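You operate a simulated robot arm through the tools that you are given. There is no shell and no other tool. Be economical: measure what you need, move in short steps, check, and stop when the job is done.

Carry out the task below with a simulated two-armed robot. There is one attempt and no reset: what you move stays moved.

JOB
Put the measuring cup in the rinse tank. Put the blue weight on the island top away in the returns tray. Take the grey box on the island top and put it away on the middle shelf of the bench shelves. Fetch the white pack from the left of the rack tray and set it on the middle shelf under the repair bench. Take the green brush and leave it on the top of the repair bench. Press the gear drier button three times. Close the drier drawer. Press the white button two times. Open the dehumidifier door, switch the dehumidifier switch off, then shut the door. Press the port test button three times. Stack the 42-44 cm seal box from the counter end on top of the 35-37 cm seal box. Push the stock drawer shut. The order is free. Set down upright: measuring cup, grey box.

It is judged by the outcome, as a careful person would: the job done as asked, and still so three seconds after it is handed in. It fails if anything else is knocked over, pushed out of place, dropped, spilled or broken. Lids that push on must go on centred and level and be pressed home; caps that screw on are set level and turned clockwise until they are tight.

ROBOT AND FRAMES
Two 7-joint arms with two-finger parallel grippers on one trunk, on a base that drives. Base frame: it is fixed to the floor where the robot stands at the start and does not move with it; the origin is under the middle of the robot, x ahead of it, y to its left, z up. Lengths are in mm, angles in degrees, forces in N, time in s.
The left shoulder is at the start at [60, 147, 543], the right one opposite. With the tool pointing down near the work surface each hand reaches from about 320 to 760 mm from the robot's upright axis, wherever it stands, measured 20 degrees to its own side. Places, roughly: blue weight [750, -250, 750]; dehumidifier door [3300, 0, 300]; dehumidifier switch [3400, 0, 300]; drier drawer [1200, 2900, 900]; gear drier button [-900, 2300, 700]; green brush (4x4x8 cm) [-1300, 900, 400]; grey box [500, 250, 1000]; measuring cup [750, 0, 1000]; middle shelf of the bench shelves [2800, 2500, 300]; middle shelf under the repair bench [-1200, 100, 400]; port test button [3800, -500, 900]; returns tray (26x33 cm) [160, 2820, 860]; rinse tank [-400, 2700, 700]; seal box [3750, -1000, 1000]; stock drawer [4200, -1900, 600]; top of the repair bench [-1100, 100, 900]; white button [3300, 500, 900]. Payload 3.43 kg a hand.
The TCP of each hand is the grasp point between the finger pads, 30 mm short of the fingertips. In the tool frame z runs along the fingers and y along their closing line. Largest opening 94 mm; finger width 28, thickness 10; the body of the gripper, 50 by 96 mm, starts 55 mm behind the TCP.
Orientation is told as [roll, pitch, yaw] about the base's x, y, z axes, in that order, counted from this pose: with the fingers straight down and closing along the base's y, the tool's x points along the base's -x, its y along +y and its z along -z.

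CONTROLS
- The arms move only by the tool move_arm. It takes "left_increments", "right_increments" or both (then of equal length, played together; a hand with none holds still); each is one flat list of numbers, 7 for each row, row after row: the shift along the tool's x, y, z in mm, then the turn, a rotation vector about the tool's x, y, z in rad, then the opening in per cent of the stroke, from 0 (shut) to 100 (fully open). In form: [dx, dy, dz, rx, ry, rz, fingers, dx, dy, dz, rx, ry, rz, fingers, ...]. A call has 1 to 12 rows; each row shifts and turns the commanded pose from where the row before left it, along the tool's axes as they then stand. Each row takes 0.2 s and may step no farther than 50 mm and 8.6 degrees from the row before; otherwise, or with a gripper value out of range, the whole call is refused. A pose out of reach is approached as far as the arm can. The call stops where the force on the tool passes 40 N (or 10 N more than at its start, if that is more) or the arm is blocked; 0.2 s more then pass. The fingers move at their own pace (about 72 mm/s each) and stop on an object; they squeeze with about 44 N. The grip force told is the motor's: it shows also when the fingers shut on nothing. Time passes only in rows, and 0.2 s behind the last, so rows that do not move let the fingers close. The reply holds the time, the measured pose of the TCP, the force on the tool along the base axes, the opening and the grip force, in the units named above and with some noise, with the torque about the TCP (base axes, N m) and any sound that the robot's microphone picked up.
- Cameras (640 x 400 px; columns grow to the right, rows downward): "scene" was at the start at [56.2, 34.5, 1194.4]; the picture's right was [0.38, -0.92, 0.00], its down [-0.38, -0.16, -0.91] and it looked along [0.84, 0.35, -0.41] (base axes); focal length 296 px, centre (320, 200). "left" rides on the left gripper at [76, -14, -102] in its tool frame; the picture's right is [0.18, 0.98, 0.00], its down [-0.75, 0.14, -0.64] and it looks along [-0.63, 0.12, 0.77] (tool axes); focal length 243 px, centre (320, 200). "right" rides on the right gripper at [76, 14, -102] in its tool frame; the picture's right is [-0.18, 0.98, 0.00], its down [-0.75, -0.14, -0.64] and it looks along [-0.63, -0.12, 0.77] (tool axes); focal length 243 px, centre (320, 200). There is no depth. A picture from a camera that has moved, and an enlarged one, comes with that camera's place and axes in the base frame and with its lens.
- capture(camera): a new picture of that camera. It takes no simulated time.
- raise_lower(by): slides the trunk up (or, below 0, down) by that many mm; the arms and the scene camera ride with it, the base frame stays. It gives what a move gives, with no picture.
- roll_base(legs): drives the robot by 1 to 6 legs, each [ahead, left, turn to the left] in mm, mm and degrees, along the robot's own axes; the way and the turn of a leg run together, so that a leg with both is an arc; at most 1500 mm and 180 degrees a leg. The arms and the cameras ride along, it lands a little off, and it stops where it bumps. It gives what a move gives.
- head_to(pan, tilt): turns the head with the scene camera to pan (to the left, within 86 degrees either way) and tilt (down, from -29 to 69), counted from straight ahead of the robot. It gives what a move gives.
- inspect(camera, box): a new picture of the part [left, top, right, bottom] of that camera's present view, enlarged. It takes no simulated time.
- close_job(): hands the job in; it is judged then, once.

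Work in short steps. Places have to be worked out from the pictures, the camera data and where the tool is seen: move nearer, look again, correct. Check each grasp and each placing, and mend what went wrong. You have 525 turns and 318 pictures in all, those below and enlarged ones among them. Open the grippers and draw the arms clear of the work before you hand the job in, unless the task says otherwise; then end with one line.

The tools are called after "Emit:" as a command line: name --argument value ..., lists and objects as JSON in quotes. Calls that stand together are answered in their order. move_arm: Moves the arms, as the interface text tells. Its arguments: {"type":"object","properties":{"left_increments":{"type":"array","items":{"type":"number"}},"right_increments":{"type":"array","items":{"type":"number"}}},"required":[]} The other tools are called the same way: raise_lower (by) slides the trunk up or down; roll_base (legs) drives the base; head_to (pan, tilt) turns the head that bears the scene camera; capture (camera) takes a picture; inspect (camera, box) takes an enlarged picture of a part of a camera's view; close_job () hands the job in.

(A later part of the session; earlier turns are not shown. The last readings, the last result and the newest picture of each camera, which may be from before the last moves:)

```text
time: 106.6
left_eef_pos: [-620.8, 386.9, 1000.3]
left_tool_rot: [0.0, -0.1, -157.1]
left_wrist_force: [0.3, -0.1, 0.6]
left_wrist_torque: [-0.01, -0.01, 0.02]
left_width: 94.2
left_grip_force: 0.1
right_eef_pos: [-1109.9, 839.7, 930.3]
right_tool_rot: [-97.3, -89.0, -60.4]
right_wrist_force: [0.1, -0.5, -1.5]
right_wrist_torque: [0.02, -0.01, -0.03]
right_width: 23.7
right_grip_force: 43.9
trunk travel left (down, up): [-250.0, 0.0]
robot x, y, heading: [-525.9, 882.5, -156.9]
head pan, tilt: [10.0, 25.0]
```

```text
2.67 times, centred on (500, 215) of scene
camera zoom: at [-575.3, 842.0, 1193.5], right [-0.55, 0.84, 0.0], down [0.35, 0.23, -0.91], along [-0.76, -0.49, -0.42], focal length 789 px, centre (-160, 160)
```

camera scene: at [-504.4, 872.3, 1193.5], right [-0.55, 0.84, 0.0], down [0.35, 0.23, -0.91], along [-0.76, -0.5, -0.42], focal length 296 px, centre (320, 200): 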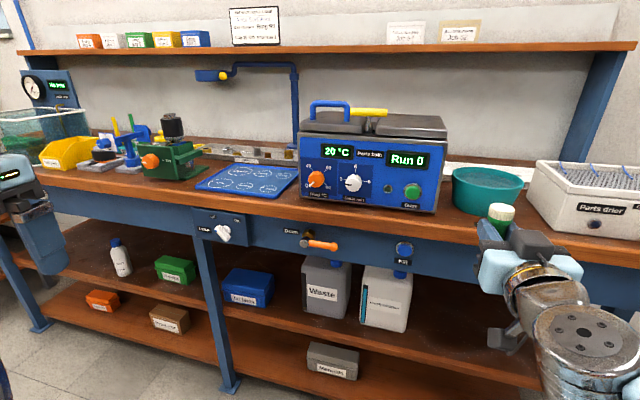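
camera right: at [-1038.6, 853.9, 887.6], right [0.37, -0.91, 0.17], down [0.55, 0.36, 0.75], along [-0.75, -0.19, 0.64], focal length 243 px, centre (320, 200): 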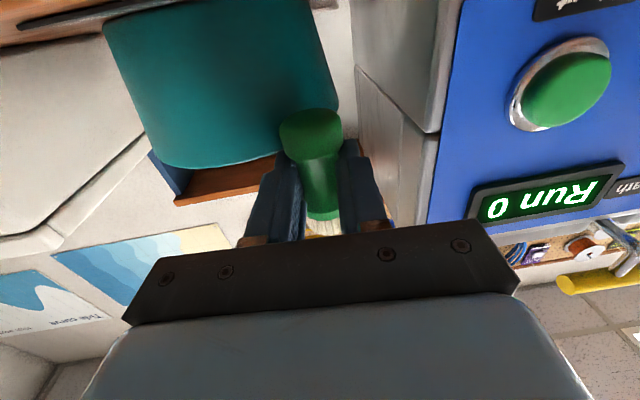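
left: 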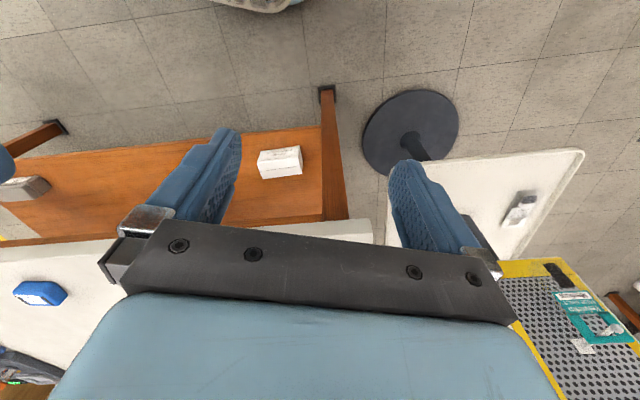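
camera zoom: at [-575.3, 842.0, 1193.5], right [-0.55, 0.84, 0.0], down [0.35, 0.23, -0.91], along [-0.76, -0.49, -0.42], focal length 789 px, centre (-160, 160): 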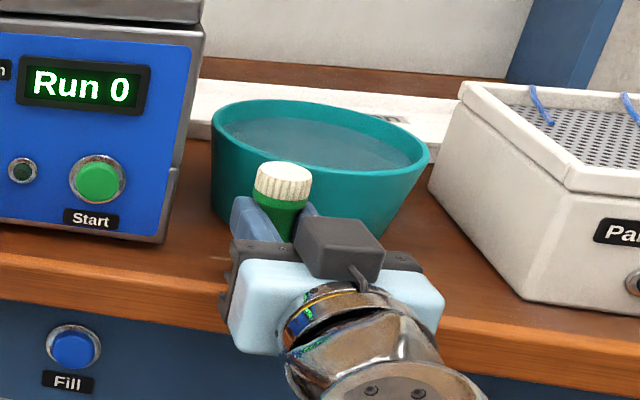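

Emit:
move_arm --right_increments '[3, 0, 0, 0, 0, 0, 0, 0, 0, 0, 0, 0, 0, 0, 3, 0, 0, 0, 0, 0, 0, 0, 0, 0, 0, 0, 0, 0]'

Emit:
move_arm --right_increments '[3, 0, 0, 0, 0, 0, 0, 0, 0, 0, 0, 0, 0, 0, 3, 0, 0, 0, 0, 0, 0, 0, 0, 0, 0, 0, 0, 0]'

```text
time: 107.6
left_eef_pos: [-620.4, 386.1, 1000.3]
left_tool_rot: [0.0, 0.0, -157.0]
left_wrist_force: [-0.1, 0.3, -0.5]
left_wrist_torque: [-0.04, 0.02, 0.0]
left_width: 94.1
left_grip_force: 0.1
right_eef_pos: [-1109.2, 839.4, 924.1]
right_tool_rot: [-96.5, -89.1, -61.3]
right_wrist_force: [-0.3, -0.2, -1.6]
right_wrist_torque: [0.0, -0.01, 0.0]
right_width: 23.4
right_grip_force: 43.8
trunk travel left (down, up): [-250.0, 0.0]
robot x, y, heading: [-524.7, 879.5, -156.9]
head pan, tilt: [10.0, 25.0]
```

```text
time: 108.6
left_eef_pos: [-621.5, 387.3, 1001.4]
left_tool_rot: [0.0, -0.2, -156.9]
left_wrist_force: [0.1, 0.4, -0.4]
left_wrist_torque: [-0.03, -0.03, 0.01]
left_width: 94.0
left_grip_force: 0.0
right_eef_pos: [-1110.1, 839.3, 918.7]
right_tool_rot: [-97.0, -89.0, -60.6]
right_wrist_force: [-0.5, 0.2, -1.0]
right_wrist_torque: [0.03, 0.01, 0.0]
right_width: 23.7
right_grip_force: 43.7
trunk travel left (down, up): [-250.0, 0.0]
robot x, y, heading: [-523.3, 881.5, -157.1]
head pan, tilt: [10.0, 25.0]
```

Emit:
move_arm --right_increments '[3, 0, 0, 0, 0, 0, 0, 0, 0, 0, 0, 0, 0, 0, 3, 0, 0, 0, 0, 0, 0, 0, 0, 0, 0, 0, 0, 0]'

Emit:
inspect --camera "scene" --box '[380, 140, 620, 290]'

```text
time: 109.6
left_eef_pos: [-622.2, 387.4, 1000.6]
left_tool_rot: [0.0, -0.1, -157.0]
left_wrist_force: [-0.6, -0.3, -0.6]
left_wrist_torque: [-0.03, 0.01, 0.02]
left_width: 94.0
left_grip_force: 0.1
right_eef_pos: [-1110.7, 840.5, 913.3]
right_tool_rot: [-103.5, -89.0, -54.3]
right_wrist_force: [-1.6, 0.2, 4.8]
right_wrist_torque: [-0.1, 0.06, -0.03]
right_width: 23.6
right_grip_force: 43.6
trunk travel left (down, up): [-250.0, 0.0]
robot x, y, heading: [-524.8, 882.1, -156.8]
head pan, tilt: [10.0, 25.0]
```

```text
2.67 times, centred on (500, 215) of scene
camera zoom: at [-575.1, 842.1, 1193.6], right [-0.55, 0.84, 0.0], down [0.35, 0.23, -0.91], along [-0.76, -0.49, -0.42], focal length 789 px, centre (-160, 160)
```

zoom: 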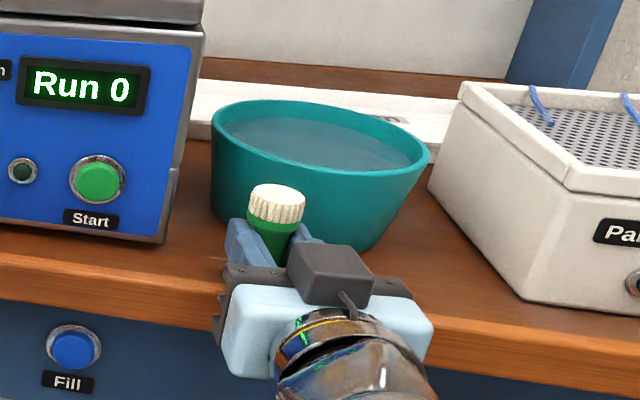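

Light contact at z=913 (bench ≈ 878), but the brush is right at the edge. Lift 6, go 33 forward, lower again.

Emit:
move_arm --right_increments '[-7, 0, 0, 0, 0, 0, 0, 0, 0, 11, 0, 0, 0, 0, 0, 0, 11, 0, 0, 0, 0, 0, 0, 11, 0, 0, 0, 0, 0, 0, 0, 0, 0, 0, 0]'

Emit:
inspect --camera "scene" --box '[380, 140, 620, 290]'

Emit:
capture --camera "right"

```text
time: 110.8
left_eef_pos: [-621.5, 385.7, 1000.5]
left_tool_rot: [0.0, -0.1, -157.0]
left_wrist_force: [-0.8, -0.1, 0.5]
left_wrist_torque: [0.03, -0.03, -0.01]
left_width: 94.0
left_grip_force: 0.1
right_eef_pos: [-1141.0, 825.3, 920.9]
right_tool_rot: [-95.0, -89.0, -62.6]
right_wrist_force: [0.0, 0.7, -1.2]
right_wrist_torque: [0.01, -0.01, 0.01]
right_width: 23.6
right_grip_force: 44.1
trunk travel left (down, up): [-250.0, 0.0]
robot x, y, heading: [-525.6, 880.1, -157.1]
head pan, tilt: [10.0, 25.0]
```

```text
2.67 times, centred on (500, 215) of scene
camera zoom: at [-575.3, 842.0, 1193.5], right [-0.55, 0.84, 0.0], down [0.35, 0.23, -0.91], along [-0.76, -0.49, -0.42], focal length 789 px, centre (-160, 160)
```

zoom: 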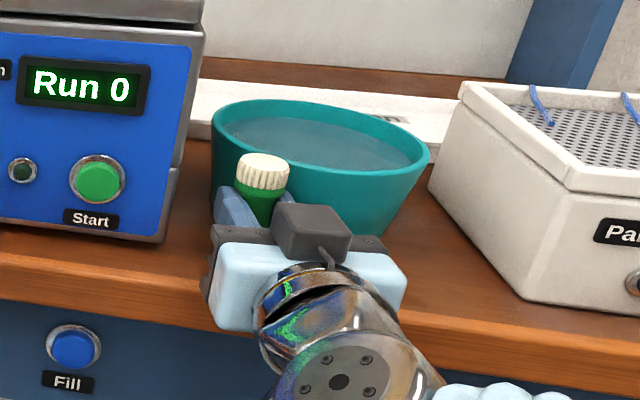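

```text
257 pictures are left
camera right: at [-1041.0, 852.4, 843.9], right [0.37, -0.91, 0.17], down [0.55, 0.36, 0.75], along [-0.75, -0.19, 0.63], focal length 243 px, centre (320, 200)
```

right: 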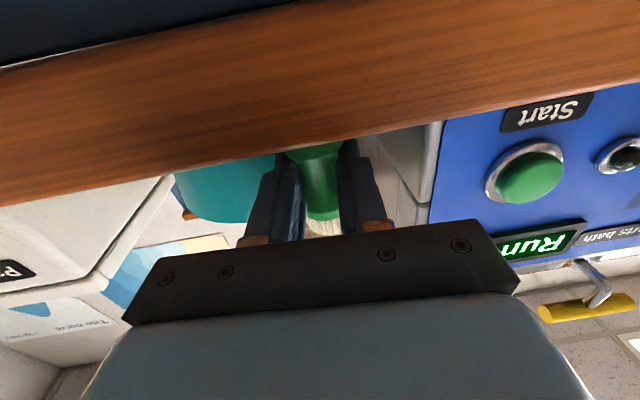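

Brush base is now over the bench behind the edge. Lower to contact.

Emit:
move_arm --right_increments '[4, 0, 0, 0, 0, 0, 0, 0, 0, 0, 0, 0, 0, 0, 3, 0, 0, 0, 0, 0, 0, 0, 0, 0, 0, 0, 0, 0]'

Emit:
move_arm --right_increments '[2, 0, 0, 0, 0, 0, 0, 0, 0, 0, 0, 0, 0, 0]'

```text
time: 111.8
left_eef_pos: [-621.4, 386.6, 1001.3]
left_tool_rot: [0.0, -0.2, -157.0]
left_wrist_force: [0.1, -0.2, -0.3]
left_wrist_torque: [0.02, 0.02, -0.03]
left_width: 93.7
left_grip_force: 0.0
right_eef_pos: [-1141.1, 825.2, 914.1]
right_tool_rot: [-97.2, -89.0, -60.5]
right_wrist_force: [-0.4, -0.7, -0.5]
right_wrist_torque: [0.03, -0.02, 0.0]
right_width: 23.8
right_grip_force: 44.4
trunk travel left (down, up): [-250.0, 0.0]
robot x, y, heading: [-524.8, 884.1, -156.9]
head pan, tilt: [10.0, 25.0]
```

```text
time: 112.4
left_eef_pos: [-621.5, 386.3, 999.8]
left_tool_rot: [0.0, -0.2, -157.0]
left_wrist_force: [0.0, -0.4, -0.1]
left_wrist_torque: [0.0, 0.0, 0.0]
left_width: 94.0
left_grip_force: 0.0
right_eef_pos: [-1140.2, 826.2, 913.0]
right_tool_rot: [-113.2, -89.0, -44.6]
right_wrist_force: [-5.1, -1.8, 13.5]
right_wrist_torque: [-0.31, 0.22, -0.08]
right_width: 24.1
right_grip_force: 44.4
trunk travel left (down, up): [-250.0, 0.0]
robot x, y, heading: [-529.0, 883.0, -157.0]
head pan, tilt: [10.0, 25.0]
```

Contact. Ease 1 mm and open gradually, then retreat straight back.

Emit:
move_arm --right_increments '[-1.2, 0, 0, 0, 0, 0, 0, 0, 0, 0, 0, 0, 0, 30, 0, 0, 0, 0, 0, 0, 30, 0, 0, 0, 0, 0, 0, 45, 0, 0, 0, 0, 0, 0, 55, 0, 0, 0, 0, 0, 0, 55]'

Emit:
inspect --camera "scene" --box '[380, 140, 620, 290]'

```text
time: 113.8
left_eef_pos: [-620.4, 386.0, 1001.1]
left_tool_rot: [0.0, -0.1, -157.0]
left_wrist_force: [1.1, 0.6, 0.0]
left_wrist_torque: [0.02, 0.01, 0.02]
left_width: 93.9
left_grip_force: 0.1
right_eef_pos: [-1139.8, 823.9, 910.8]
right_tool_rot: [-86.1, -89.0, -71.5]
right_wrist_force: [12.1, -7.6, -9.7]
right_wrist_torque: [-0.07, -0.23, 0.04]
right_width: 44.8
right_grip_force: 0.0
trunk travel left (down, up): [-250.0, 0.0]
robot x, y, heading: [-527.1, 883.8, -157.1]
head pan, tilt: [10.0, 25.0]
```

```text
2.67 times, centred on (500, 215) of scene
camera zoom: at [-574.7, 841.2, 1193.4], right [-0.55, 0.84, 0.0], down [0.35, 0.23, -0.91], along [-0.76, -0.49, -0.42], focal length 789 px, centre (-160, 160)
```

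zoom: 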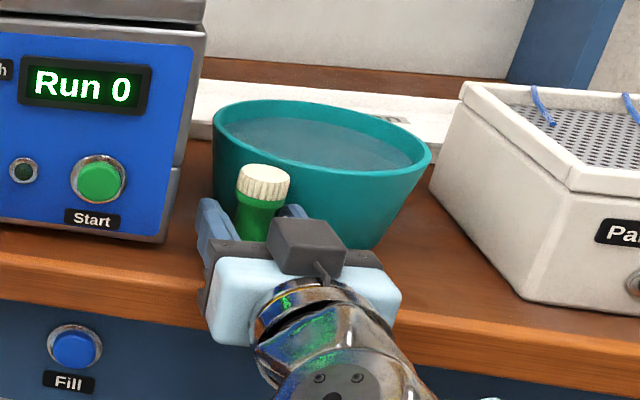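

Check forces settle before retreating.

Emit:
move_arm --right_increments '[0, 0, 0, 0, 0, 0, 55, 0, 0, 0, 0, 0, 0, 55]'

Emit:
capture --camera "right"

```text
time: 114.4
left_eef_pos: [-621.6, 387.1, 999.8]
left_tool_rot: [-0.1, -0.1, -157.0]
left_wrist_force: [-0.4, -0.5, 0.1]
left_wrist_torque: [0.02, -0.02, 0.01]
left_width: 94.0
left_grip_force: 0.1
right_eef_pos: [-1138.9, 826.2, 910.7]
right_tool_rot: [-88.5, -89.0, -69.2]
right_wrist_force: [17.7, -7.8, -14.9]
right_wrist_torque: [-0.18, -0.41, -0.03]
right_width: 43.6
right_grip_force: 0.0
trunk travel left (down, up): [-250.0, 0.0]
robot x, y, heading: [-529.0, 881.3, -156.9]
head pan, tilt: [10.0, 25.0]
```

```text
255 pictures are left
camera right: at [-1040.2, 852.4, 834.2], right [0.37, -0.91, 0.17], down [0.55, 0.36, 0.76], along [-0.75, -0.19, 0.63], focal length 243 px, centre (320, 200)
```

right: 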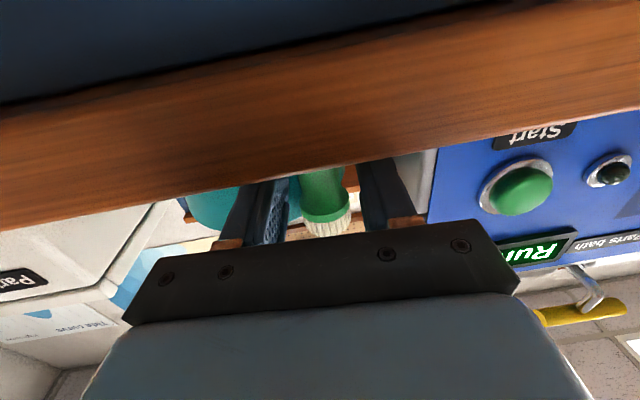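

The right finger presses on the bowl wall. Narrow the opening to 42% and retreat straight back.

Emit:
move_arm --right_increments '[0, 0, 0, 0, 0, 0, 42, 0, 0, 0, 0, 0, 0, 42]'

Emit:
capture --camera "right"

```text
time: 115.0
left_eef_pos: [-621.1, 386.3, 1000.6]
left_tool_rot: [0.0, -0.2, -157.0]
left_wrist_force: [-0.6, 0.3, -0.2]
left_wrist_torque: [0.02, 0.03, 0.0]
left_width: 94.0
left_grip_force: 0.0
right_eef_pos: [-1140.8, 828.0, 910.9]
right_tool_rot: [-94.2, -89.2, -63.7]
right_wrist_force: [16.8, 4.6, -17.6]
right_wrist_torque: [-0.36, -0.49, -0.39]
right_width: 38.2
right_grip_force: 0.1
trunk travel left (down, up): [-250.0, 0.0]
robot x, y, heading: [-523.4, 882.9, -156.8]
head pan, tilt: [10.0, 25.0]
```

```text
254 pictures are left
camera right: at [-1041.2, 854.2, 834.5], right [0.37, -0.91, 0.17], down [0.55, 0.36, 0.76], along [-0.75, -0.19, 0.63], focal length 243 px, centre (320, 200)
```

right: 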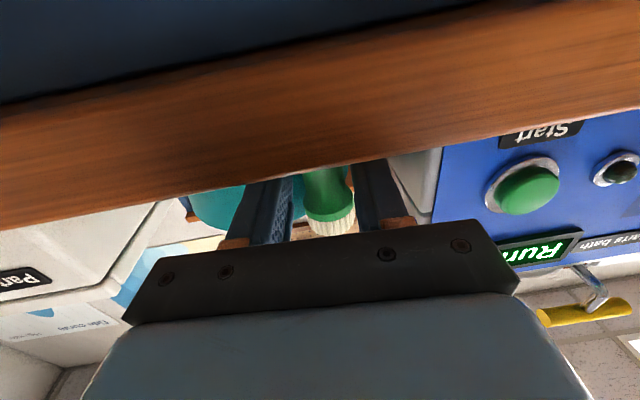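

Emit:
move_arm --right_increments '[0, 0, -8, 0, 0, 0, 42, 0, 0, -10, 0, 0, 0, 42, 0, 0, 0, 0, 0, 0, 42]'

Emit:
inspect --camera "scene" --box '[380, 140, 620, 290]'

```text
time: 115.8
left_eef_pos: [-621.7, 386.5, 1001.5]
left_tool_rot: [0.0, -0.1, -157.1]
left_wrist_force: [0.7, 0.0, -0.9]
left_wrist_torque: [0.0, -0.01, 0.0]
left_width: 94.2
left_grip_force: 0.2
right_eef_pos: [-1123.2, 833.8, 911.2]
right_tool_rot: [-102.7, -88.9, -55.1]
right_wrist_force: [1.2, 0.0, 0.7]
right_wrist_torque: [0.0, 0.02, 0.0]
right_width: 39.4
right_grip_force: 0.1
trunk travel left (down, up): [-250.0, 0.0]
robot x, y, heading: [-523.0, 880.2, -157.1]
head pan, tilt: [10.0, 25.0]
```

```text
2.67 times, centred on (500, 215) of scene
camera zoom: at [-575.3, 842.0, 1193.6], right [-0.55, 0.84, 0.0], down [0.35, 0.23, -0.91], along [-0.76, -0.49, -0.42], focal length 789 px, centre (-160, 160)
```

zoom: 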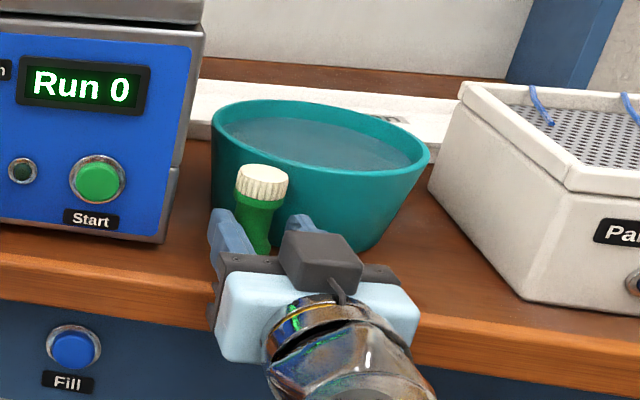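

Brush stays standing. Retreat further.

Emit:
move_arm --right_increments '[0, 0, -20, 0, 0, 0, 42, 0, 0, -40, 0, 0, 0, 42, 0, 0, -40, 0, 0, 0, 42, 0, 0, -40, 0, 0, 0, 100, 0, 0, 0, 0, 0, 0, 100]'

Emit:
inspect --camera "scene" --box '[380, 140, 620, 290]'

```text
time: 117.0
left_eef_pos: [-621.2, 387.5, 1000.5]
left_tool_rot: [0.1, -0.1, -157.0]
left_wrist_force: [0.0, 1.2, 0.9]
left_wrist_torque: [-0.01, 0.01, -0.01]
left_width: 93.7
left_grip_force: 0.1
right_eef_pos: [-993.7, 886.9, 911.7]
right_tool_rot: [-97.2, -89.0, -60.5]
right_wrist_force: [0.1, 0.2, 0.9]
right_wrist_torque: [0.01, 0.0, 0.0]
right_width: 94.2
right_grip_force: 0.0
trunk travel left (down, up): [-250.0, 0.0]
robot x, y, heading: [-527.0, 877.6, -156.7]
head pan, tilt: [10.0, 25.0]
```

```text
2.67 times, centred on (500, 215) of scene
camera zoom: at [-575.1, 842.2, 1193.5], right [-0.55, 0.84, 0.0], down [0.35, 0.23, -0.91], along [-0.76, -0.49, -0.42], focal length 789 px, centre (-160, 160)
```

zoom: 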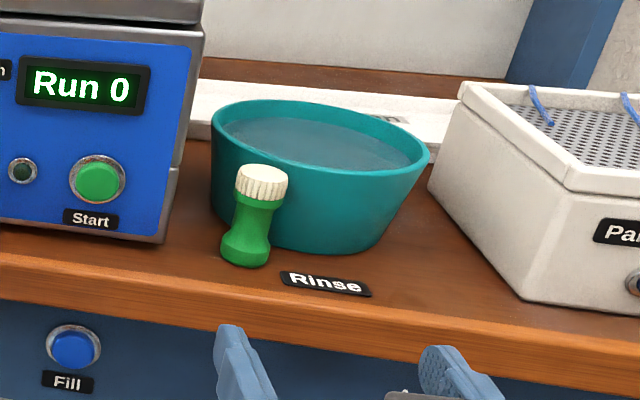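

Brush placed. Next: the white pack on the rack tray (around (555,880), z≈600). Reset the right hand to vertical while driving there.

Emit:
roll_base --legs '[[-336, 173, 0], [0, 0, 157]]'

Emit:
move_arm --right_increments '[0, 0, 0, 0, 0.14, 0, 100, 0, 0, 0, 0, 0.14, 0, 100, 0, 0, 0, 0, 0.14, 0, 100, 0, 0, 0, 0, 0.14, 0, 100, 0, 0, 0, 0, 0.14, 0, 100, 0, 0, 0, 0, 0.14, 0, 100, 0, 0, 0, 0, 0.14, 0, 100, 0, 0, 0, 0, 0.14, 0, 100, 0, -40, 0, 0, 0.14, 0, 100, 0, -40, 0, 0, 0.14, 0, 100, 0, -40, 0, 0, 0.14, 0, 100, 0, -40, 0, 0, 0, 0, 100]'

Emit:
head_to --pan 0 --tilt 35

Emit:
capture --camera "scene"

```text
time: 126.0
left_eef_pos: [87.7, 1291.8, 1000.9]
left_tool_rot: [0.0, -0.1, 4.8]
left_wrist_force: [-0.5, -0.7, -0.1]
left_wrist_torque: [0.0, 0.02, 0.04]
left_width: 94.4
left_grip_force: 0.0
right_eef_pos: [289.0, 700.4, 912.0]
right_tool_rot: [-97.7, -89.0, 101.8]
right_wrist_force: [0.9, -0.1, 0.7]
right_wrist_torque: [0.0, 0.01, 0.0]
right_width: 93.9
right_grip_force: 0.1
trunk travel left (down, up): [-250.0, 0.0]
robot x, y, heading: [-155.6, 855.4, 5.0]
head pan, tilt: [10.0, 25.0]
```

```text
time: 128.6
left_eef_pos: [89.0, 1291.7, 999.9]
left_tool_rot: [0.0, -0.1, 4.9]
left_wrist_force: [-0.1, -0.2, -0.8]
left_wrist_torque: [-0.02, -0.01, -0.01]
left_width: 94.3
left_grip_force: 0.1
right_eef_pos: [299.0, 539.4, 913.8]
right_tool_rot: [-1.0, -1.7, 4.2]
right_wrist_force: [0.5, -0.1, -0.4]
right_wrist_torque: [-0.01, 0.04, 0.02]
right_width: 94.0
right_grip_force: 0.0
trunk travel left (down, up): [-250.0, 0.0]
robot x, y, heading: [-152.3, 851.6, 5.4]
head pan, tilt: [10.0, 25.0]
```

```text
time: 129.3
left_eef_pos: [90.6, 1291.9, 999.7]
left_tool_rot: [0.0, -0.1, 4.9]
left_wrist_force: [-0.7, -0.7, -0.7]
left_wrist_torque: [-0.01, 0.01, 0.02]
left_width: 94.1
left_grip_force: 0.0
right_eef_pos: [298.1, 540.1, 912.1]
right_tool_rot: [-1.0, -1.9, 4.2]
right_wrist_force: [0.5, -0.7, 0.7]
right_wrist_torque: [0.01, 0.0, -0.03]
right_width: 93.8
right_grip_force: 0.0
trunk travel left (down, up): [-250.0, 0.0]
robot x, y, heading: [-156.3, 852.3, 4.9]
head pan, tilt: [0.0, 35.0]
```

```text
251 pictures are left
camera scene: at [-96.4, 855.6, 1177.8], right [0.09, -1.0, 0.0], down [-0.57, -0.05, -0.82], along [0.82, 0.07, -0.57], focal length 296 px, centre (320, 200)
```

scene: 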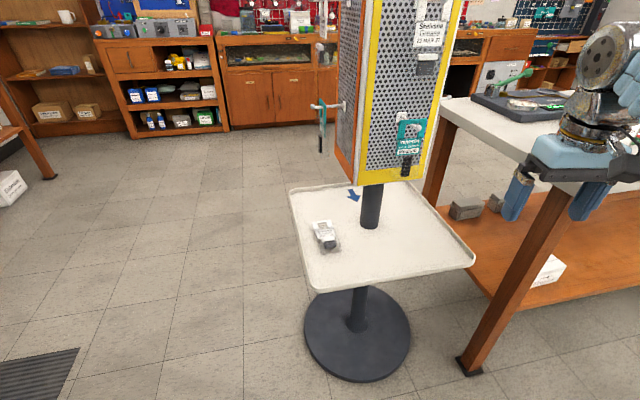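

Zoom in on the tray.

Emit:
inspect --camera "scene" --box '[270, 80, 490, 310]'

```text
1.74 times, centred on (380, 195) of scene
camera zoom: at [-96.4, 855.6, 1177.8], right [0.09, -1.0, 0.0], down [-0.57, -0.05, -0.82], along [0.82, 0.07, -0.57], focal length 514 px, centre (216, 209)
```

zoom: 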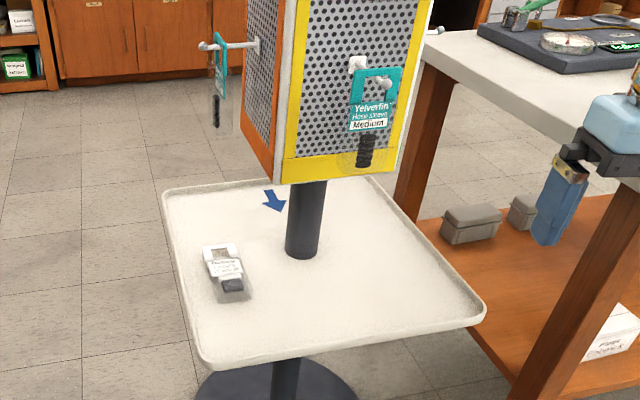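

The pack lies flat at ≈(557,896), tray z≈600. Lower the trunk, move base left/forward, and tilt the right hand ~40°.

Emit:
raise_lower --by -250

Emit:
roll_base --legs '[[60, 110, -5]]'

Emit:
move_arm --right_increments '[0, 35, -5, 0, -0.12, 0, 100, 0, 35, -5, 0, -0.12, 0, 100, 0, 35, -5, 0, -0.12, 0, 100, 0, 35, -5, 0, -0.12, 0, 100, 0, 35, -5, 0, -0.12, 0, 100, 0, 10, -5, 0, -0.1, 0, 100, 0, 0, 0, 0, 0, 0, 100]'

Emit:
capture --camera "right"

Emit:
capture --camera "scene"

```text
time: 131.9
left_eef_pos: [88.8, 1291.6, 750.4]
left_tool_rot: [0.0, -0.1, 5.0]
left_wrist_force: [-0.1, -0.7, -0.1]
left_wrist_torque: [0.03, 0.0, 0.0]
left_width: 94.2
left_grip_force: 0.0
right_eef_pos: [298.2, 541.1, 663.7]
right_tool_rot: [-1.1, -1.9, 4.2]
right_wrist_force: [-0.2, 0.5, -0.8]
right_wrist_torque: [0.02, -0.01, 0.01]
right_width: 93.7
right_grip_force: 0.0
trunk travel left (down, up): [0.0, 250.0]
robot x, y, heading: [-156.0, 852.3, 5.0]
head pan, tilt: [0.0, 35.0]
```

```text
time: 133.1
left_eef_pos: [181.2, 1378.7, 751.8]
left_tool_rot: [0.0, -0.1, -0.1]
left_wrist_force: [-0.7, 1.0, 0.1]
left_wrist_torque: [0.03, -0.01, 0.01]
left_width: 94.1
left_grip_force: 0.0
right_eef_pos: [325.1, 612.8, 662.7]
right_tool_rot: [-1.0, -1.9, -0.7]
right_wrist_force: [-1.3, 0.2, -0.5]
right_wrist_torque: [-0.01, -0.02, 0.02]
right_width: 94.1
right_grip_force: 0.0
trunk travel left (down, up): [0.0, 250.0]
robot x, y, heading: [-99.2, 961.3, 0.0]
head pan, tilt: [0.0, 35.0]
```

```text
time: 134.7
left_eef_pos: [182.6, 1380.1, 751.7]
left_tool_rot: [0.0, -0.1, 0.1]
left_wrist_force: [0.1, 0.2, 0.3]
left_wrist_torque: [0.0, 0.0, 0.04]
left_width: 94.1
left_grip_force: 0.0
right_eef_pos: [317.7, 801.8, 689.0]
right_tool_rot: [-1.2, -42.1, 0.1]
right_wrist_force: [0.0, -0.1, 0.9]
right_wrist_torque: [-0.01, -0.01, -0.01]
right_width: 94.0
right_grip_force: 0.1
trunk travel left (down, up): [0.0, 250.0]
robot x, y, heading: [-96.5, 963.1, 0.1]
head pan, tilt: [0.0, 35.0]
```

```text
249 pictures are left
camera right: at [193.0, 817.6, 712.5], right [0.15, 0.98, 0.11], down [0.13, -0.13, 0.98], along [0.98, -0.13, -0.14], focal length 243 px, centre (320, 200)
```

right: 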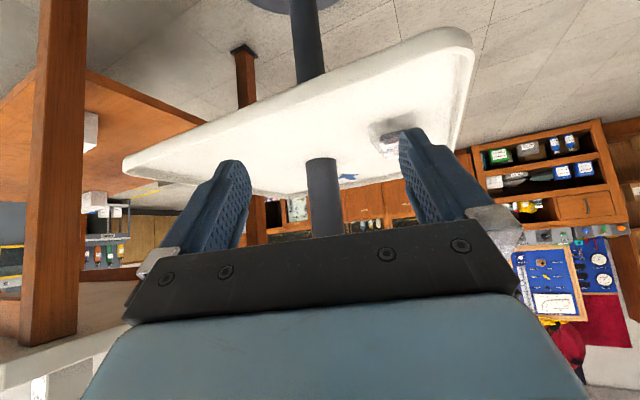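

```text
248 pictures are left
camera scene: at [-40.3, 961.2, 927.8], right [0.0, -1.0, 0.0], down [-0.57, 0.0, -0.82], along [0.82, 0.0, -0.57], focal length 296 px, centre (320, 200)
```

scene: 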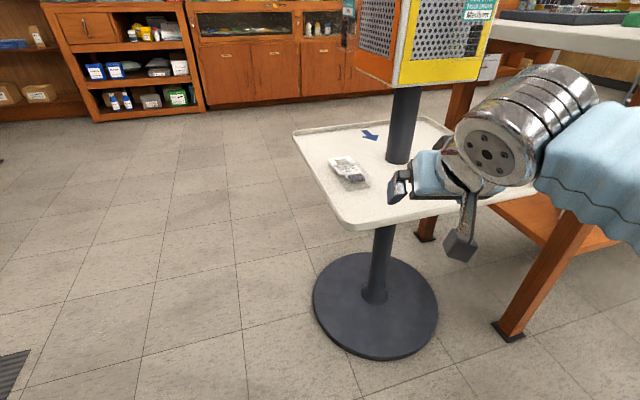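

Pack triangulated at ≈(560,895), z≈590. Move the hand ahead to x≈515, aligned in y.

Emit:
move_arm --right_increments '[-29, 18.6, 26.4, 0, 0, 0, 100, -29, 18.6, 26.4, 0, 0, 0, 100, -29, 18.6, 26.4, 0, 0, 0, 100, -29, 18.6, 26.4, 0, 0, 0, 100, -29, 18.6, 26.4, 0, 0, 0, 100, 0, 0, 0, 0, 0, 0, 100]'

Emit:
capture --camera "right"

```text
time: 136.1
left_eef_pos: [181.0, 1380.1, 750.5]
left_tool_rot: [0.0, 0.0, 0.0]
left_wrist_force: [0.5, -0.1, -0.2]
left_wrist_torque: [0.0, -0.03, 0.0]
left_width: 94.3
left_grip_force: 0.0
right_eef_pos: [516.4, 887.6, 687.8]
right_tool_rot: [-1.2, -42.1, 0.1]
right_wrist_force: [-0.4, -0.2, 0.2]
right_wrist_torque: [0.01, 0.01, 0.03]
right_width: 93.9
right_grip_force: 0.0
trunk travel left (down, up): [0.0, 250.0]
robot x, y, heading: [-98.6, 962.3, 0.1]
head pan, tilt: [0.0, 35.0]
```

```text
247 pictures are left
camera right: at [390.5, 904.1, 711.8], right [0.15, 0.98, 0.11], down [0.13, -0.13, 0.98], along [0.98, -0.13, -0.14], focal length 243 px, centre (320, 200)
```

right: 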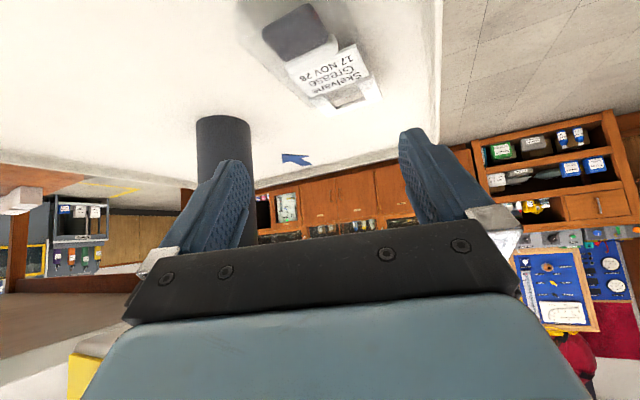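

Pack is ~90×48 mm, yaw ≈22°. Rotate the hand to match and descend partway.

Emit:
move_arm --right_increments '[0, 0, 0, -0.0857, 0, -0.095, 100, 0, 0, 0, -0.0857, 0, -0.095, 100, 0, 0, 0, -0.0857, 0, -0.095, 100, 6, -1, 17, 0, 0, 0, 100, 6, -1, 17, 0, 0, 0, 100, 0, 0, 0, 0, 0, 0, 100]'

Emit:
capture --camera "right"

```text
time: 137.5
left_eef_pos: [181.7, 1379.0, 750.6]
left_tool_rot: [0.0, -0.1, 0.0]
left_wrist_force: [-0.6, -0.2, -0.6]
left_wrist_torque: [0.01, 0.02, -0.02]
left_width: 94.1
left_grip_force: 0.1
right_eef_pos: [529.7, 891.3, 652.8]
right_tool_rot: [-1.2, -41.7, 22.0]
right_wrist_force: [-1.3, -0.4, -0.5]
right_wrist_torque: [0.0, 0.0, 0.02]
right_width: 93.9
right_grip_force: 0.1
trunk travel left (down, up): [0.0, 250.0]
robot x, y, heading: [-101.0, 962.9, 0.1]
head pan, tilt: [0.0, 35.0]
```

```text
246 pictures are left
camera right: at [407.8, 859.9, 677.7], right [-0.23, 0.97, 0.11], down [0.17, -0.07, 0.98], along [0.96, 0.24, -0.15], focal length 243 px, centre (320, 200)
```

right: 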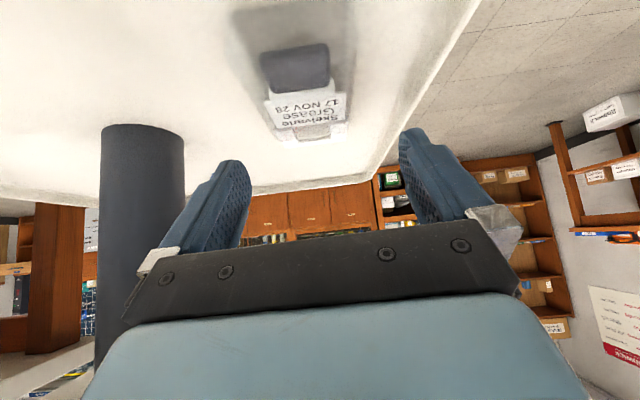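

Aligned; shift right 10 mm, down ~28 and slightly back to grip the thick part.

Emit:
move_arm --right_increments '[14, -5, 7, 0, 0, 0, 100, 12, -5, 6, 0, 0, 0, 100, 0, 0, 0, 0, 0, 0, 100]'

Emit:
capture --camera "right"

```text
time: 138.3
left_eef_pos: [181.8, 1380.5, 751.0]
left_tool_rot: [0.0, -0.1, 0.0]
left_wrist_force: [-1.1, 0.9, 0.4]
left_wrist_torque: [-0.01, -0.01, 0.01]
left_width: 94.1
left_grip_force: 0.0
right_eef_pos: [525.1, 879.0, 625.7]
right_tool_rot: [-1.2, -41.7, 22.0]
right_wrist_force: [0.9, 0.2, -0.5]
right_wrist_torque: [0.01, 0.01, 0.0]
right_width: 94.0
right_grip_force: 0.1
trunk travel left (down, up): [0.0, 250.0]
robot x, y, heading: [-98.1, 959.4, -0.1]
head pan, tilt: [0.0, 35.0]
```

```text
245 pictures are left
camera right: at [402.2, 846.8, 649.7], right [-0.23, 0.97, 0.11], down [0.17, -0.07, 0.98], along [0.96, 0.24, -0.15], focal length 243 px, centre (320, 200)
```

right: 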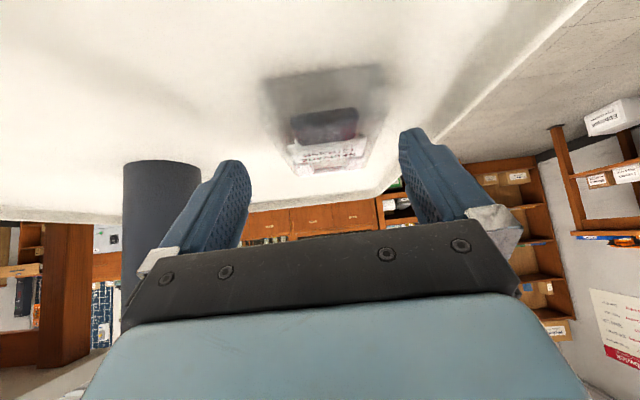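

No contact yet; lower in 5-mm steps.

Emit:
move_arm --right_increments '[3.3, 0, 3.7, 0, 0, 0, 100, 3.3, 0, 3.7, 0, 0, 0, 100, 0, 0, 0, 0, 0, 0, 100]'

Emit:
inspect --camera "right" --box '[200, 40, 460, 240]'

```text
time: 139.1
left_eef_pos: [180.7, 1378.8, 749.6]
left_tool_rot: [0.0, -0.1, 0.0]
left_wrist_force: [-0.4, -1.0, -0.9]
left_wrist_torque: [-0.02, -0.01, -0.01]
left_width: 93.7
left_grip_force: 0.1
right_eef_pos: [523.4, 877.5, 614.2]
right_tool_rot: [-1.2, -41.7, 22.0]
right_wrist_force: [-0.6, 0.0, 0.1]
right_wrist_torque: [0.0, -0.01, 0.03]
right_width: 93.9
right_grip_force: 0.1
trunk travel left (down, up): [0.0, 250.0]
robot x, y, heading: [-100.2, 958.0, 0.2]
head pan, tilt: [0.0, 35.0]
```

```text
2.00 times, centred on (330, 140) of right
camera zoom: at [401.9, 845.8, 639.6], right [-0.23, 0.97, 0.11], down [0.17, -0.07, 0.98], along [0.96, 0.24, -0.15], focal length 485 px, centre (300, 320)
```

zoom: 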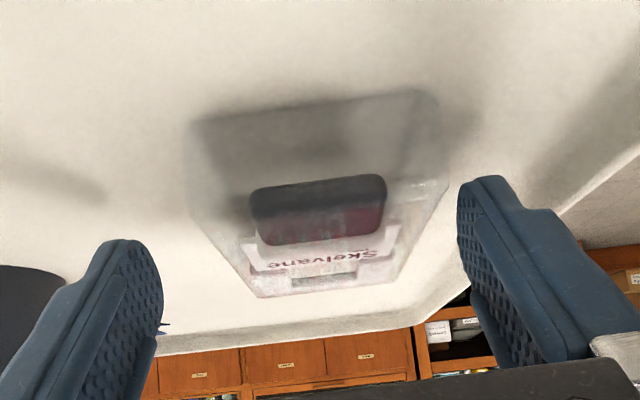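

Emit:
move_arm --right_increments '[3.3, 4, 3.7, 0, 0, 0, 100, 3.3, 0, 3.7, 0, 0, 0, 100, 0, 0, 0, 0, 0, 0, 100]'

Emit:
move_arm --right_increments '[2.6, 0, 2.9, 0, 0, 0, 100, 0, 0, 0, 0, 0, 0, 100]'

```text
time: 139.9
left_eef_pos: [181.8, 1379.4, 751.5]
left_tool_rot: [0.1, -0.1, -0.1]
left_wrist_force: [-0.2, -0.4, -0.5]
left_wrist_torque: [0.01, 0.01, -0.03]
left_width: 94.0
left_grip_force: 0.1
right_eef_pos: [522.7, 882.2, 606.5]
right_tool_rot: [-1.1, -42.0, 22.0]
right_wrist_force: [3.2, 0.9, 13.6]
right_wrist_torque: [0.71, -0.03, -0.12]
right_width: 93.5
right_grip_force: 0.0
trunk travel left (down, up): [0.0, 250.0]
robot x, y, heading: [-104.3, 964.6, 0.3]
head pan, tilt: [0.0, 35.0]
```

```text
time: 140.6
left_eef_pos: [180.7, 1379.7, 750.8]
left_tool_rot: [0.0, -0.2, 0.0]
left_wrist_force: [0.6, -0.4, -1.1]
left_wrist_torque: [-0.03, -0.03, -0.05]
left_width: 94.3
left_grip_force: 0.0
right_eef_pos: [523.2, 882.2, 606.9]
right_tool_rot: [-1.1, -42.6, 21.9]
right_wrist_force: [-8.1, -3.7, 12.3]
right_wrist_torque: [0.44, 0.34, 0.52]
right_width: 93.4
right_grip_force: 0.0
trunk travel left (down, up): [0.0, 250.0]
robot x, y, heading: [-100.8, 962.1, 0.2]
head pan, tilt: [0.0, 35.0]
stopped in row 2 (right hand): the force on the tool passed its limit at 41 N (the readings are from after the stop); the commanded pose is now the measured one
```

Tray contact at TCP z 606.5. Raise 3 mm and close.

Emit:
move_arm --right_increments '[-2, 0, -2.2, 0, 0, 0, 100, 0, 0, 0, 0, 0, 0, 60, 0, 0, 0, 0, 0, 0, 0, 0, 0, 0, 0, 0, 0, 0, 0, 0, 0, 0, 0, 0, 0, 0, 0, 0, 0, 0, 0, 0]'

Emit:
move_arm --right_increments '[-14, 0, -15, 0, 0, 0, 0, -14, 0, -15, 0, 0, 0, 0, 0, 0, 0, 0, 0, 0, 0]'

Emit:
capture --camera "right"

```text
time: 142.0
left_eef_pos: [182.8, 1380.2, 750.6]
left_tool_rot: [0.0, -0.1, 0.0]
left_wrist_force: [-1.1, 0.0, 0.5]
left_wrist_torque: [0.05, -0.01, 0.02]
left_width: 93.9
left_grip_force: 0.1
right_eef_pos: [524.0, 881.3, 607.3]
right_tool_rot: [-1.1, -42.3, 21.8]
right_wrist_force: [0.5, 0.0, 0.7]
right_wrist_torque: [-0.02, 0.01, 0.01]
right_width: 63.5
right_grip_force: 43.8
trunk travel left (down, up): [0.0, 250.0]
robot x, y, heading: [-97.1, 965.9, -0.3]
head pan, tilt: [0.0, 35.0]
```

```text
time: 142.8
left_eef_pos: [180.9, 1379.8, 752.2]
left_tool_rot: [-0.1, 0.0, 0.1]
left_wrist_force: [-1.0, 0.2, -0.5]
left_wrist_torque: [-0.01, 0.0, 0.01]
left_width: 94.0
left_grip_force: 0.0
right_eef_pos: [523.1, 882.4, 650.1]
right_tool_rot: [-1.0, -42.3, 21.9]
right_wrist_force: [0.3, 0.2, -0.8]
right_wrist_torque: [-0.02, 0.05, 0.01]
right_width: 63.3
right_grip_force: 43.6
trunk travel left (down, up): [0.0, 250.0]
robot x, y, heading: [-98.5, 962.8, 0.2]
head pan, tilt: [0.0, 35.0]
```

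```text
243 pictures are left
camera right: at [400.6, 851.8, 673.7], right [-0.23, 0.97, 0.11], down [0.16, -0.07, 0.98], along [0.96, 0.24, -0.14], focal length 243 px, centre (320, 200)
```

right: 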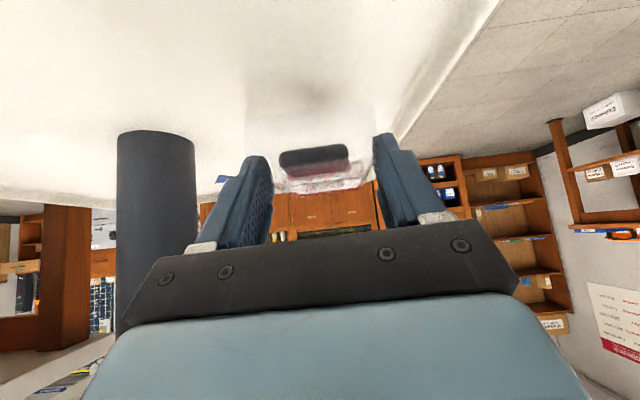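

Pack held. Back away, turn to the repair bench and un-yaw the hand.

Emit:
roll_base --legs '[[-250, 0, 0], [0, 0, -157]]'

Emit:
move_arm --right_increments '[10, 0, -10, 0.0857, 0, 0.095, 0, 10, 0, -10, 0.0857, 0, 0.095, 0, 10, 0, -10, 0.0857, 0, 0.095, 0, 20, 0, -20, 0, 0, 0, 0, 20, 0, -20, 0, 0, 0, 0, 0, 0, 0, 0, 0, 0, 0]'

Emit:
capture --camera "scene"

```text
time: 151.2
left_eef_pos: [-481.2, 475.3, 750.3]
left_tool_rot: [0.0, -0.2, -161.2]
left_wrist_force: [-0.2, 0.0, -1.2]
left_wrist_torque: [-0.06, 0.02, -0.01]
left_width: 94.0
left_grip_force: 0.1
right_eef_pos: [-965.1, 835.2, 650.0]
right_tool_rot: [-1.0, -42.3, -139.2]
right_wrist_force: [0.0, -0.3, -1.0]
right_wrist_torque: [-0.01, 0.0, -0.02]
right_width: 63.5
right_grip_force: 43.7
trunk travel left (down, up): [0.0, 250.0]
robot x, y, heading: [-348.8, 961.1, -161.0]
head pan, tilt: [0.0, 35.0]
```

```text
time: 152.7
left_eef_pos: [-482.0, 475.2, 750.2]
left_tool_rot: [0.0, -0.1, -161.1]
left_wrist_force: [-0.9, -0.1, -0.2]
left_wrist_torque: [0.01, 0.0, 0.01]
left_width: 93.9
left_grip_force: 0.0
right_eef_pos: [-875.4, 876.0, 655.9]
right_tool_rot: [-0.9, -42.6, -161.3]
right_wrist_force: [-0.3, -0.3, -1.1]
right_wrist_torque: [-0.02, -0.04, -0.01]
right_width: 63.4
right_grip_force: 44.2
trunk travel left (down, up): [0.0, 250.0]
robot x, y, heading: [-354.0, 962.4, -160.9]
head pan, tilt: [0.0, 35.0]
```

```text
242 pictures are left
camera scene: at [-405.9, 942.6, 927.7], right [-0.33, 0.95, 0.0], down [0.54, 0.19, -0.82], along [-0.77, -0.27, -0.57], focal length 296 px, centre (320, 200)
```

scene: 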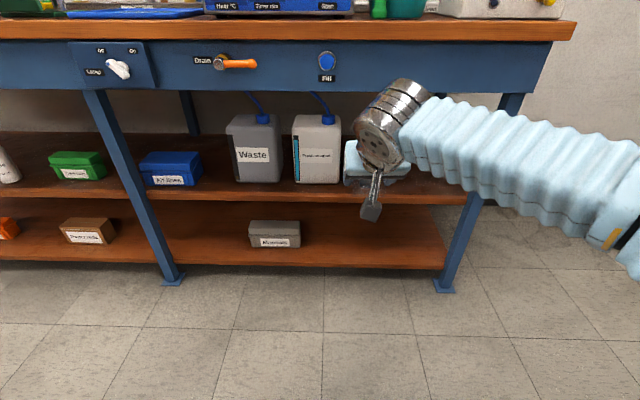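

Drive to the earlier shelf-side pose.

Emit:
roll_base --legs '[[184, -58, 0], [0, 0, 4]]'

Emit:
capture --camera "right"

```text
time: 154.7
left_eef_pos: [-646.2, 461.8, 749.5]
left_tool_rot: [0.0, -0.1, -157.3]
left_wrist_force: [0.6, 0.3, -0.7]
left_wrist_torque: [0.05, 0.02, -0.01]
left_width: 94.0
left_grip_force: 0.1
right_eef_pos: [-1065.2, 835.2, 654.0]
right_tool_rot: [-0.9, -42.6, -157.6]
right_wrist_force: [0.7, 0.0, -0.8]
right_wrist_torque: [0.02, -0.04, 0.0]
right_width: 63.3
right_grip_force: 44.0
trunk travel left (down, up): [0.0, 250.0]
robot x, y, heading: [-547.7, 956.5, -157.3]
head pan, tilt: [0.0, 35.0]
```

```text
241 pictures are left
camera right: at [-944.4, 868.2, 677.8], right [0.24, -0.96, 0.11], down [-0.16, 0.08, 0.98], along [-0.96, -0.25, -0.14], focal length 243 px, centre (320, 200)
```

right: 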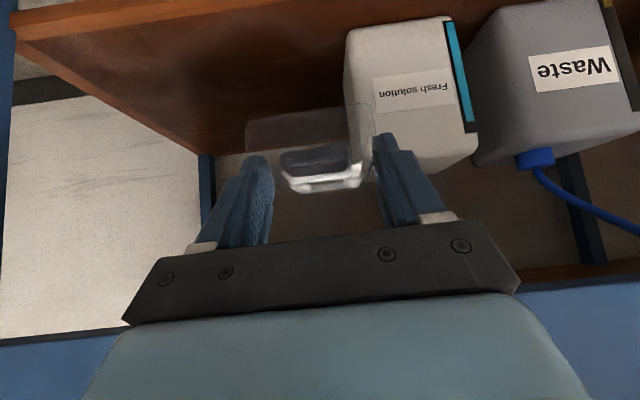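

Lower to z≈480 and move right 112, outside the shelf.

Emit:
move_arm --right_increments '[23.8, -22.5, 25.9, 0, 0, 0, 0, 23.8, -22.5, 25.9, 0, 0, 0, 0, 23.8, -22.5, 25.9, 0, 0, 0, 0, 23.8, -22.5, 25.9, 0, 0, 0, 0, 23.8, -22.5, 25.9, 0, 0, 0, 0, 0, 0, 0, 0, 0, 0, 0]'

Emit:
capture --camera "right"

Emit:
capture --camera "scene"

```text
time: 156.1
left_eef_pos: [-646.0, 461.6, 751.1]
left_tool_rot: [0.0, -0.2, -157.3]
left_wrist_force: [0.7, -0.2, 0.8]
left_wrist_torque: [0.0, -0.02, 0.03]
left_width: 94.1
left_grip_force: 0.0
right_eef_pos: [-1108.5, 943.0, 481.5]
right_tool_rot: [-0.9, -42.6, -157.7]
right_wrist_force: [0.0, 0.1, -0.8]
right_wrist_torque: [0.0, -0.05, 0.02]
right_width: 63.3
right_grip_force: 43.4
trunk travel left (down, up): [0.0, 250.0]
robot x, y, heading: [-546.6, 955.6, -157.2]
head pan, tilt: [0.0, 35.0]
```

```text
240 pictures are left
camera right: at [-986.7, 976.2, 504.9], right [0.24, -0.96, 0.11], down [-0.16, 0.08, 0.98], along [-0.96, -0.26, -0.14], focal length 243 px, centre (320, 200)
```

right: 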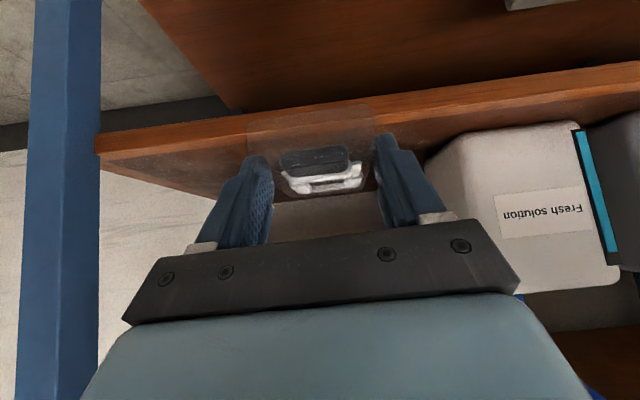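

```text
239 pictures are left
camera scene: at [-600.8, 932.9, 927.8], right [-0.39, 0.92, 0.0], down [0.53, 0.22, -0.82], along [-0.76, -0.32, -0.57], focal length 296 px, centre (320, 200)
```

scene: 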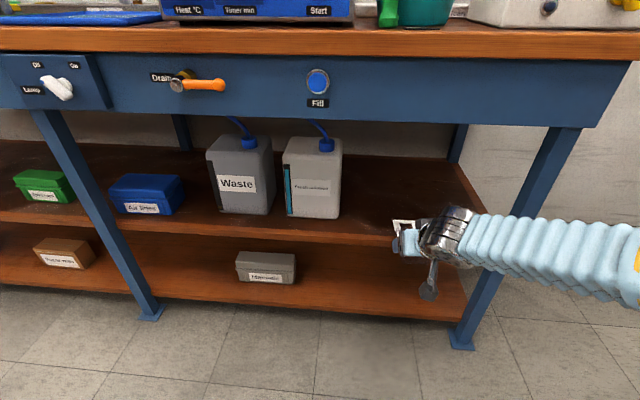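

Move 185 ahead over the shelf, then lower near contact.

Emit:
move_arm --right_increments '[-27.3, 0, 25, 0, 0, 0, 0, -27.3, 0, 25, 0, 0, 0, 0, -27.3, 0, 25, 0, 0, 0, 0, -27.3, 0, 25, 0, 0, 0, 0, -27.3, 0, 25, 0, 0, 0, 0, 13.5, 0, 14.7, 0, 0, 0, 0, 10, 0, 11, 0, 0, 0, 0, 0, 0, 0, 0, 0, 0, 0]'

Emit:
capture --camera "right"

```text
time: 157.9
left_eef_pos: [-645.6, 461.4, 752.1]
left_tool_rot: [-0.1, -0.1, -157.4]
left_wrist_force: [-0.8, -0.2, -0.3]
left_wrist_torque: [0.01, -0.01, -0.02]
left_width: 94.2
left_grip_force: 0.1
right_eef_pos: [-1281.3, 870.6, 445.3]
right_tool_rot: [-0.9, -42.6, -157.7]
right_wrist_force: [1.1, 0.4, 0.8]
right_wrist_torque: [0.0, -0.03, 0.04]
right_width: 63.3
right_grip_force: 44.1
trunk travel left (down, up): [0.0, 250.0]
robot x, y, heading: [-547.3, 957.1, -157.1]
head pan, tilt: [0.0, 35.0]
```

```text
238 pictures are left
camera right: at [-1159.9, 904.2, 467.8], right [0.24, -0.96, 0.11], down [-0.16, 0.08, 0.98], along [-0.96, -0.26, -0.14], focal length 243 px, centre (320, 200)
```

right: 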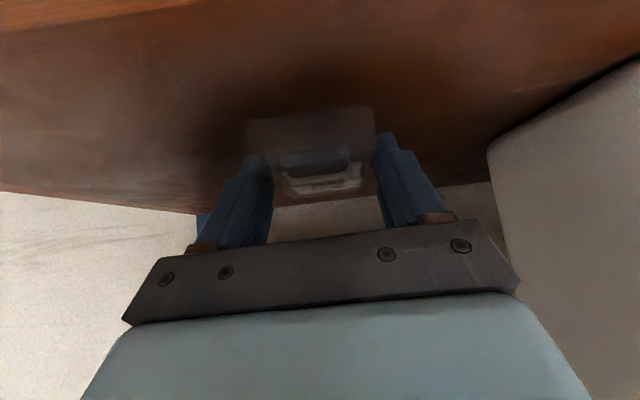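

Lower gently to contact.

Emit:
move_arm --right_increments '[3.4, 0, 3.7, 0, 0, 0, 0, 3.4, 0, 3.7, 0, 0, 0, 0, 0, 0, 0, 0, 0, 0, 0]'

Emit:
move_arm --right_increments '[2.4, 0, 2.6, 0, 0, 0, 0, 0, 0, 0, 0, 0, 0, 0]'

```text
time: 158.7
left_eef_pos: [-646.0, 463.4, 750.1]
left_tool_rot: [0.0, -0.1, -157.4]
left_wrist_force: [0.5, -0.6, 0.5]
left_wrist_torque: [0.01, -0.02, 0.01]
left_width: 93.8
left_grip_force: 0.1
right_eef_pos: [-1280.3, 872.7, 433.5]
right_tool_rot: [-0.8, -42.6, -157.6]
right_wrist_force: [0.0, -0.1, -0.4]
right_wrist_torque: [0.05, -0.03, -0.01]
right_width: 63.6
right_grip_force: 43.8
trunk travel left (down, up): [0.0, 250.0]
robot x, y, heading: [-547.8, 957.9, -157.2]
head pan, tilt: [0.0, 35.0]
```

```text
time: 159.3
left_eef_pos: [-646.5, 461.9, 751.2]
left_tool_rot: [0.0, -0.1, -157.4]
left_wrist_force: [0.4, 0.1, 0.1]
left_wrist_torque: [-0.01, 0.0, -0.01]
left_width: 94.0
left_grip_force: 0.0
right_eef_pos: [-1279.7, 874.6, 431.1]
right_tool_rot: [-0.9, -42.8, -157.6]
right_wrist_force: [-0.2, -0.4, 5.6]
right_wrist_torque: [0.2, -0.06, 0.06]
right_width: 63.1
right_grip_force: 44.4
trunk travel left (down, up): [0.0, 250.0]
robot x, y, heading: [-550.5, 956.8, -157.2]
head pan, tilt: [0.0, 35.0]
```

Contact. Release and withdraw along the tool axis.

Emit:
move_arm --right_increments '[-0.7, 0, -0.7, 0, 0, 0, 75, 0, 0, 0, 0, 0, 0, 90, 0, 0, 0, 0, 0, 0, 95, -10, 0, -11, 0, 0, 0, 95, 0, 0, -40, 0, 0, 0, 95, 0, 0, -40, 0, 0, 0, 95, 29, 0, -27, 0, 0, 0, 95, 29, 0, -27, 0, 0, 0, 95, 29, 0, -27, 0, 0, 0, 95, 29, 0, -27, 0, 0, 0, 95, 0, 0, 0, 0, 0, 0, 95]'

Emit:
capture --camera "right"

```text
time: 161.7
left_eef_pos: [-645.4, 461.4, 750.3]
left_tool_rot: [0.1, -0.1, -157.3]
left_wrist_force: [-0.6, -0.1, 0.1]
left_wrist_torque: [0.0, -0.01, 0.02]
left_width: 94.3
left_grip_force: 0.2
right_eef_pos: [-1081.7, 951.3, 506.8]
right_tool_rot: [-1.0, -42.5, -157.6]
right_wrist_force: [1.0, -0.2, 0.0]
right_wrist_torque: [-0.01, -0.05, 0.02]
right_width: 89.5
right_grip_force: 0.1
trunk travel left (down, up): [0.0, 250.0]
robot x, y, heading: [-548.4, 956.6, -157.4]
head pan, tilt: [0.0, 35.0]
```

```text
237 pictures are left
camera right: at [-959.6, 984.8, 531.0], right [0.24, -0.96, 0.11], down [-0.16, 0.08, 0.98], along [-0.96, -0.25, -0.14], focal length 243 px, centre (320, 200)
```

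right: 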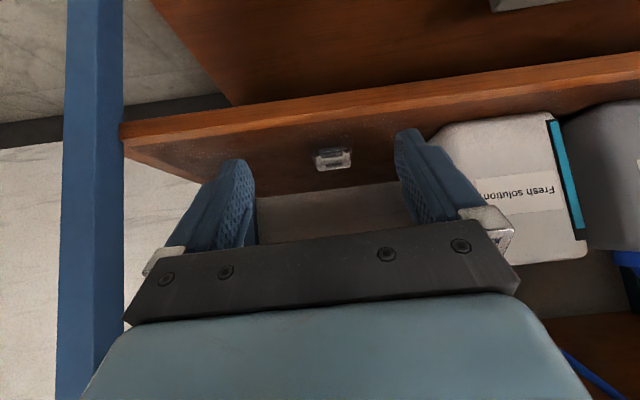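

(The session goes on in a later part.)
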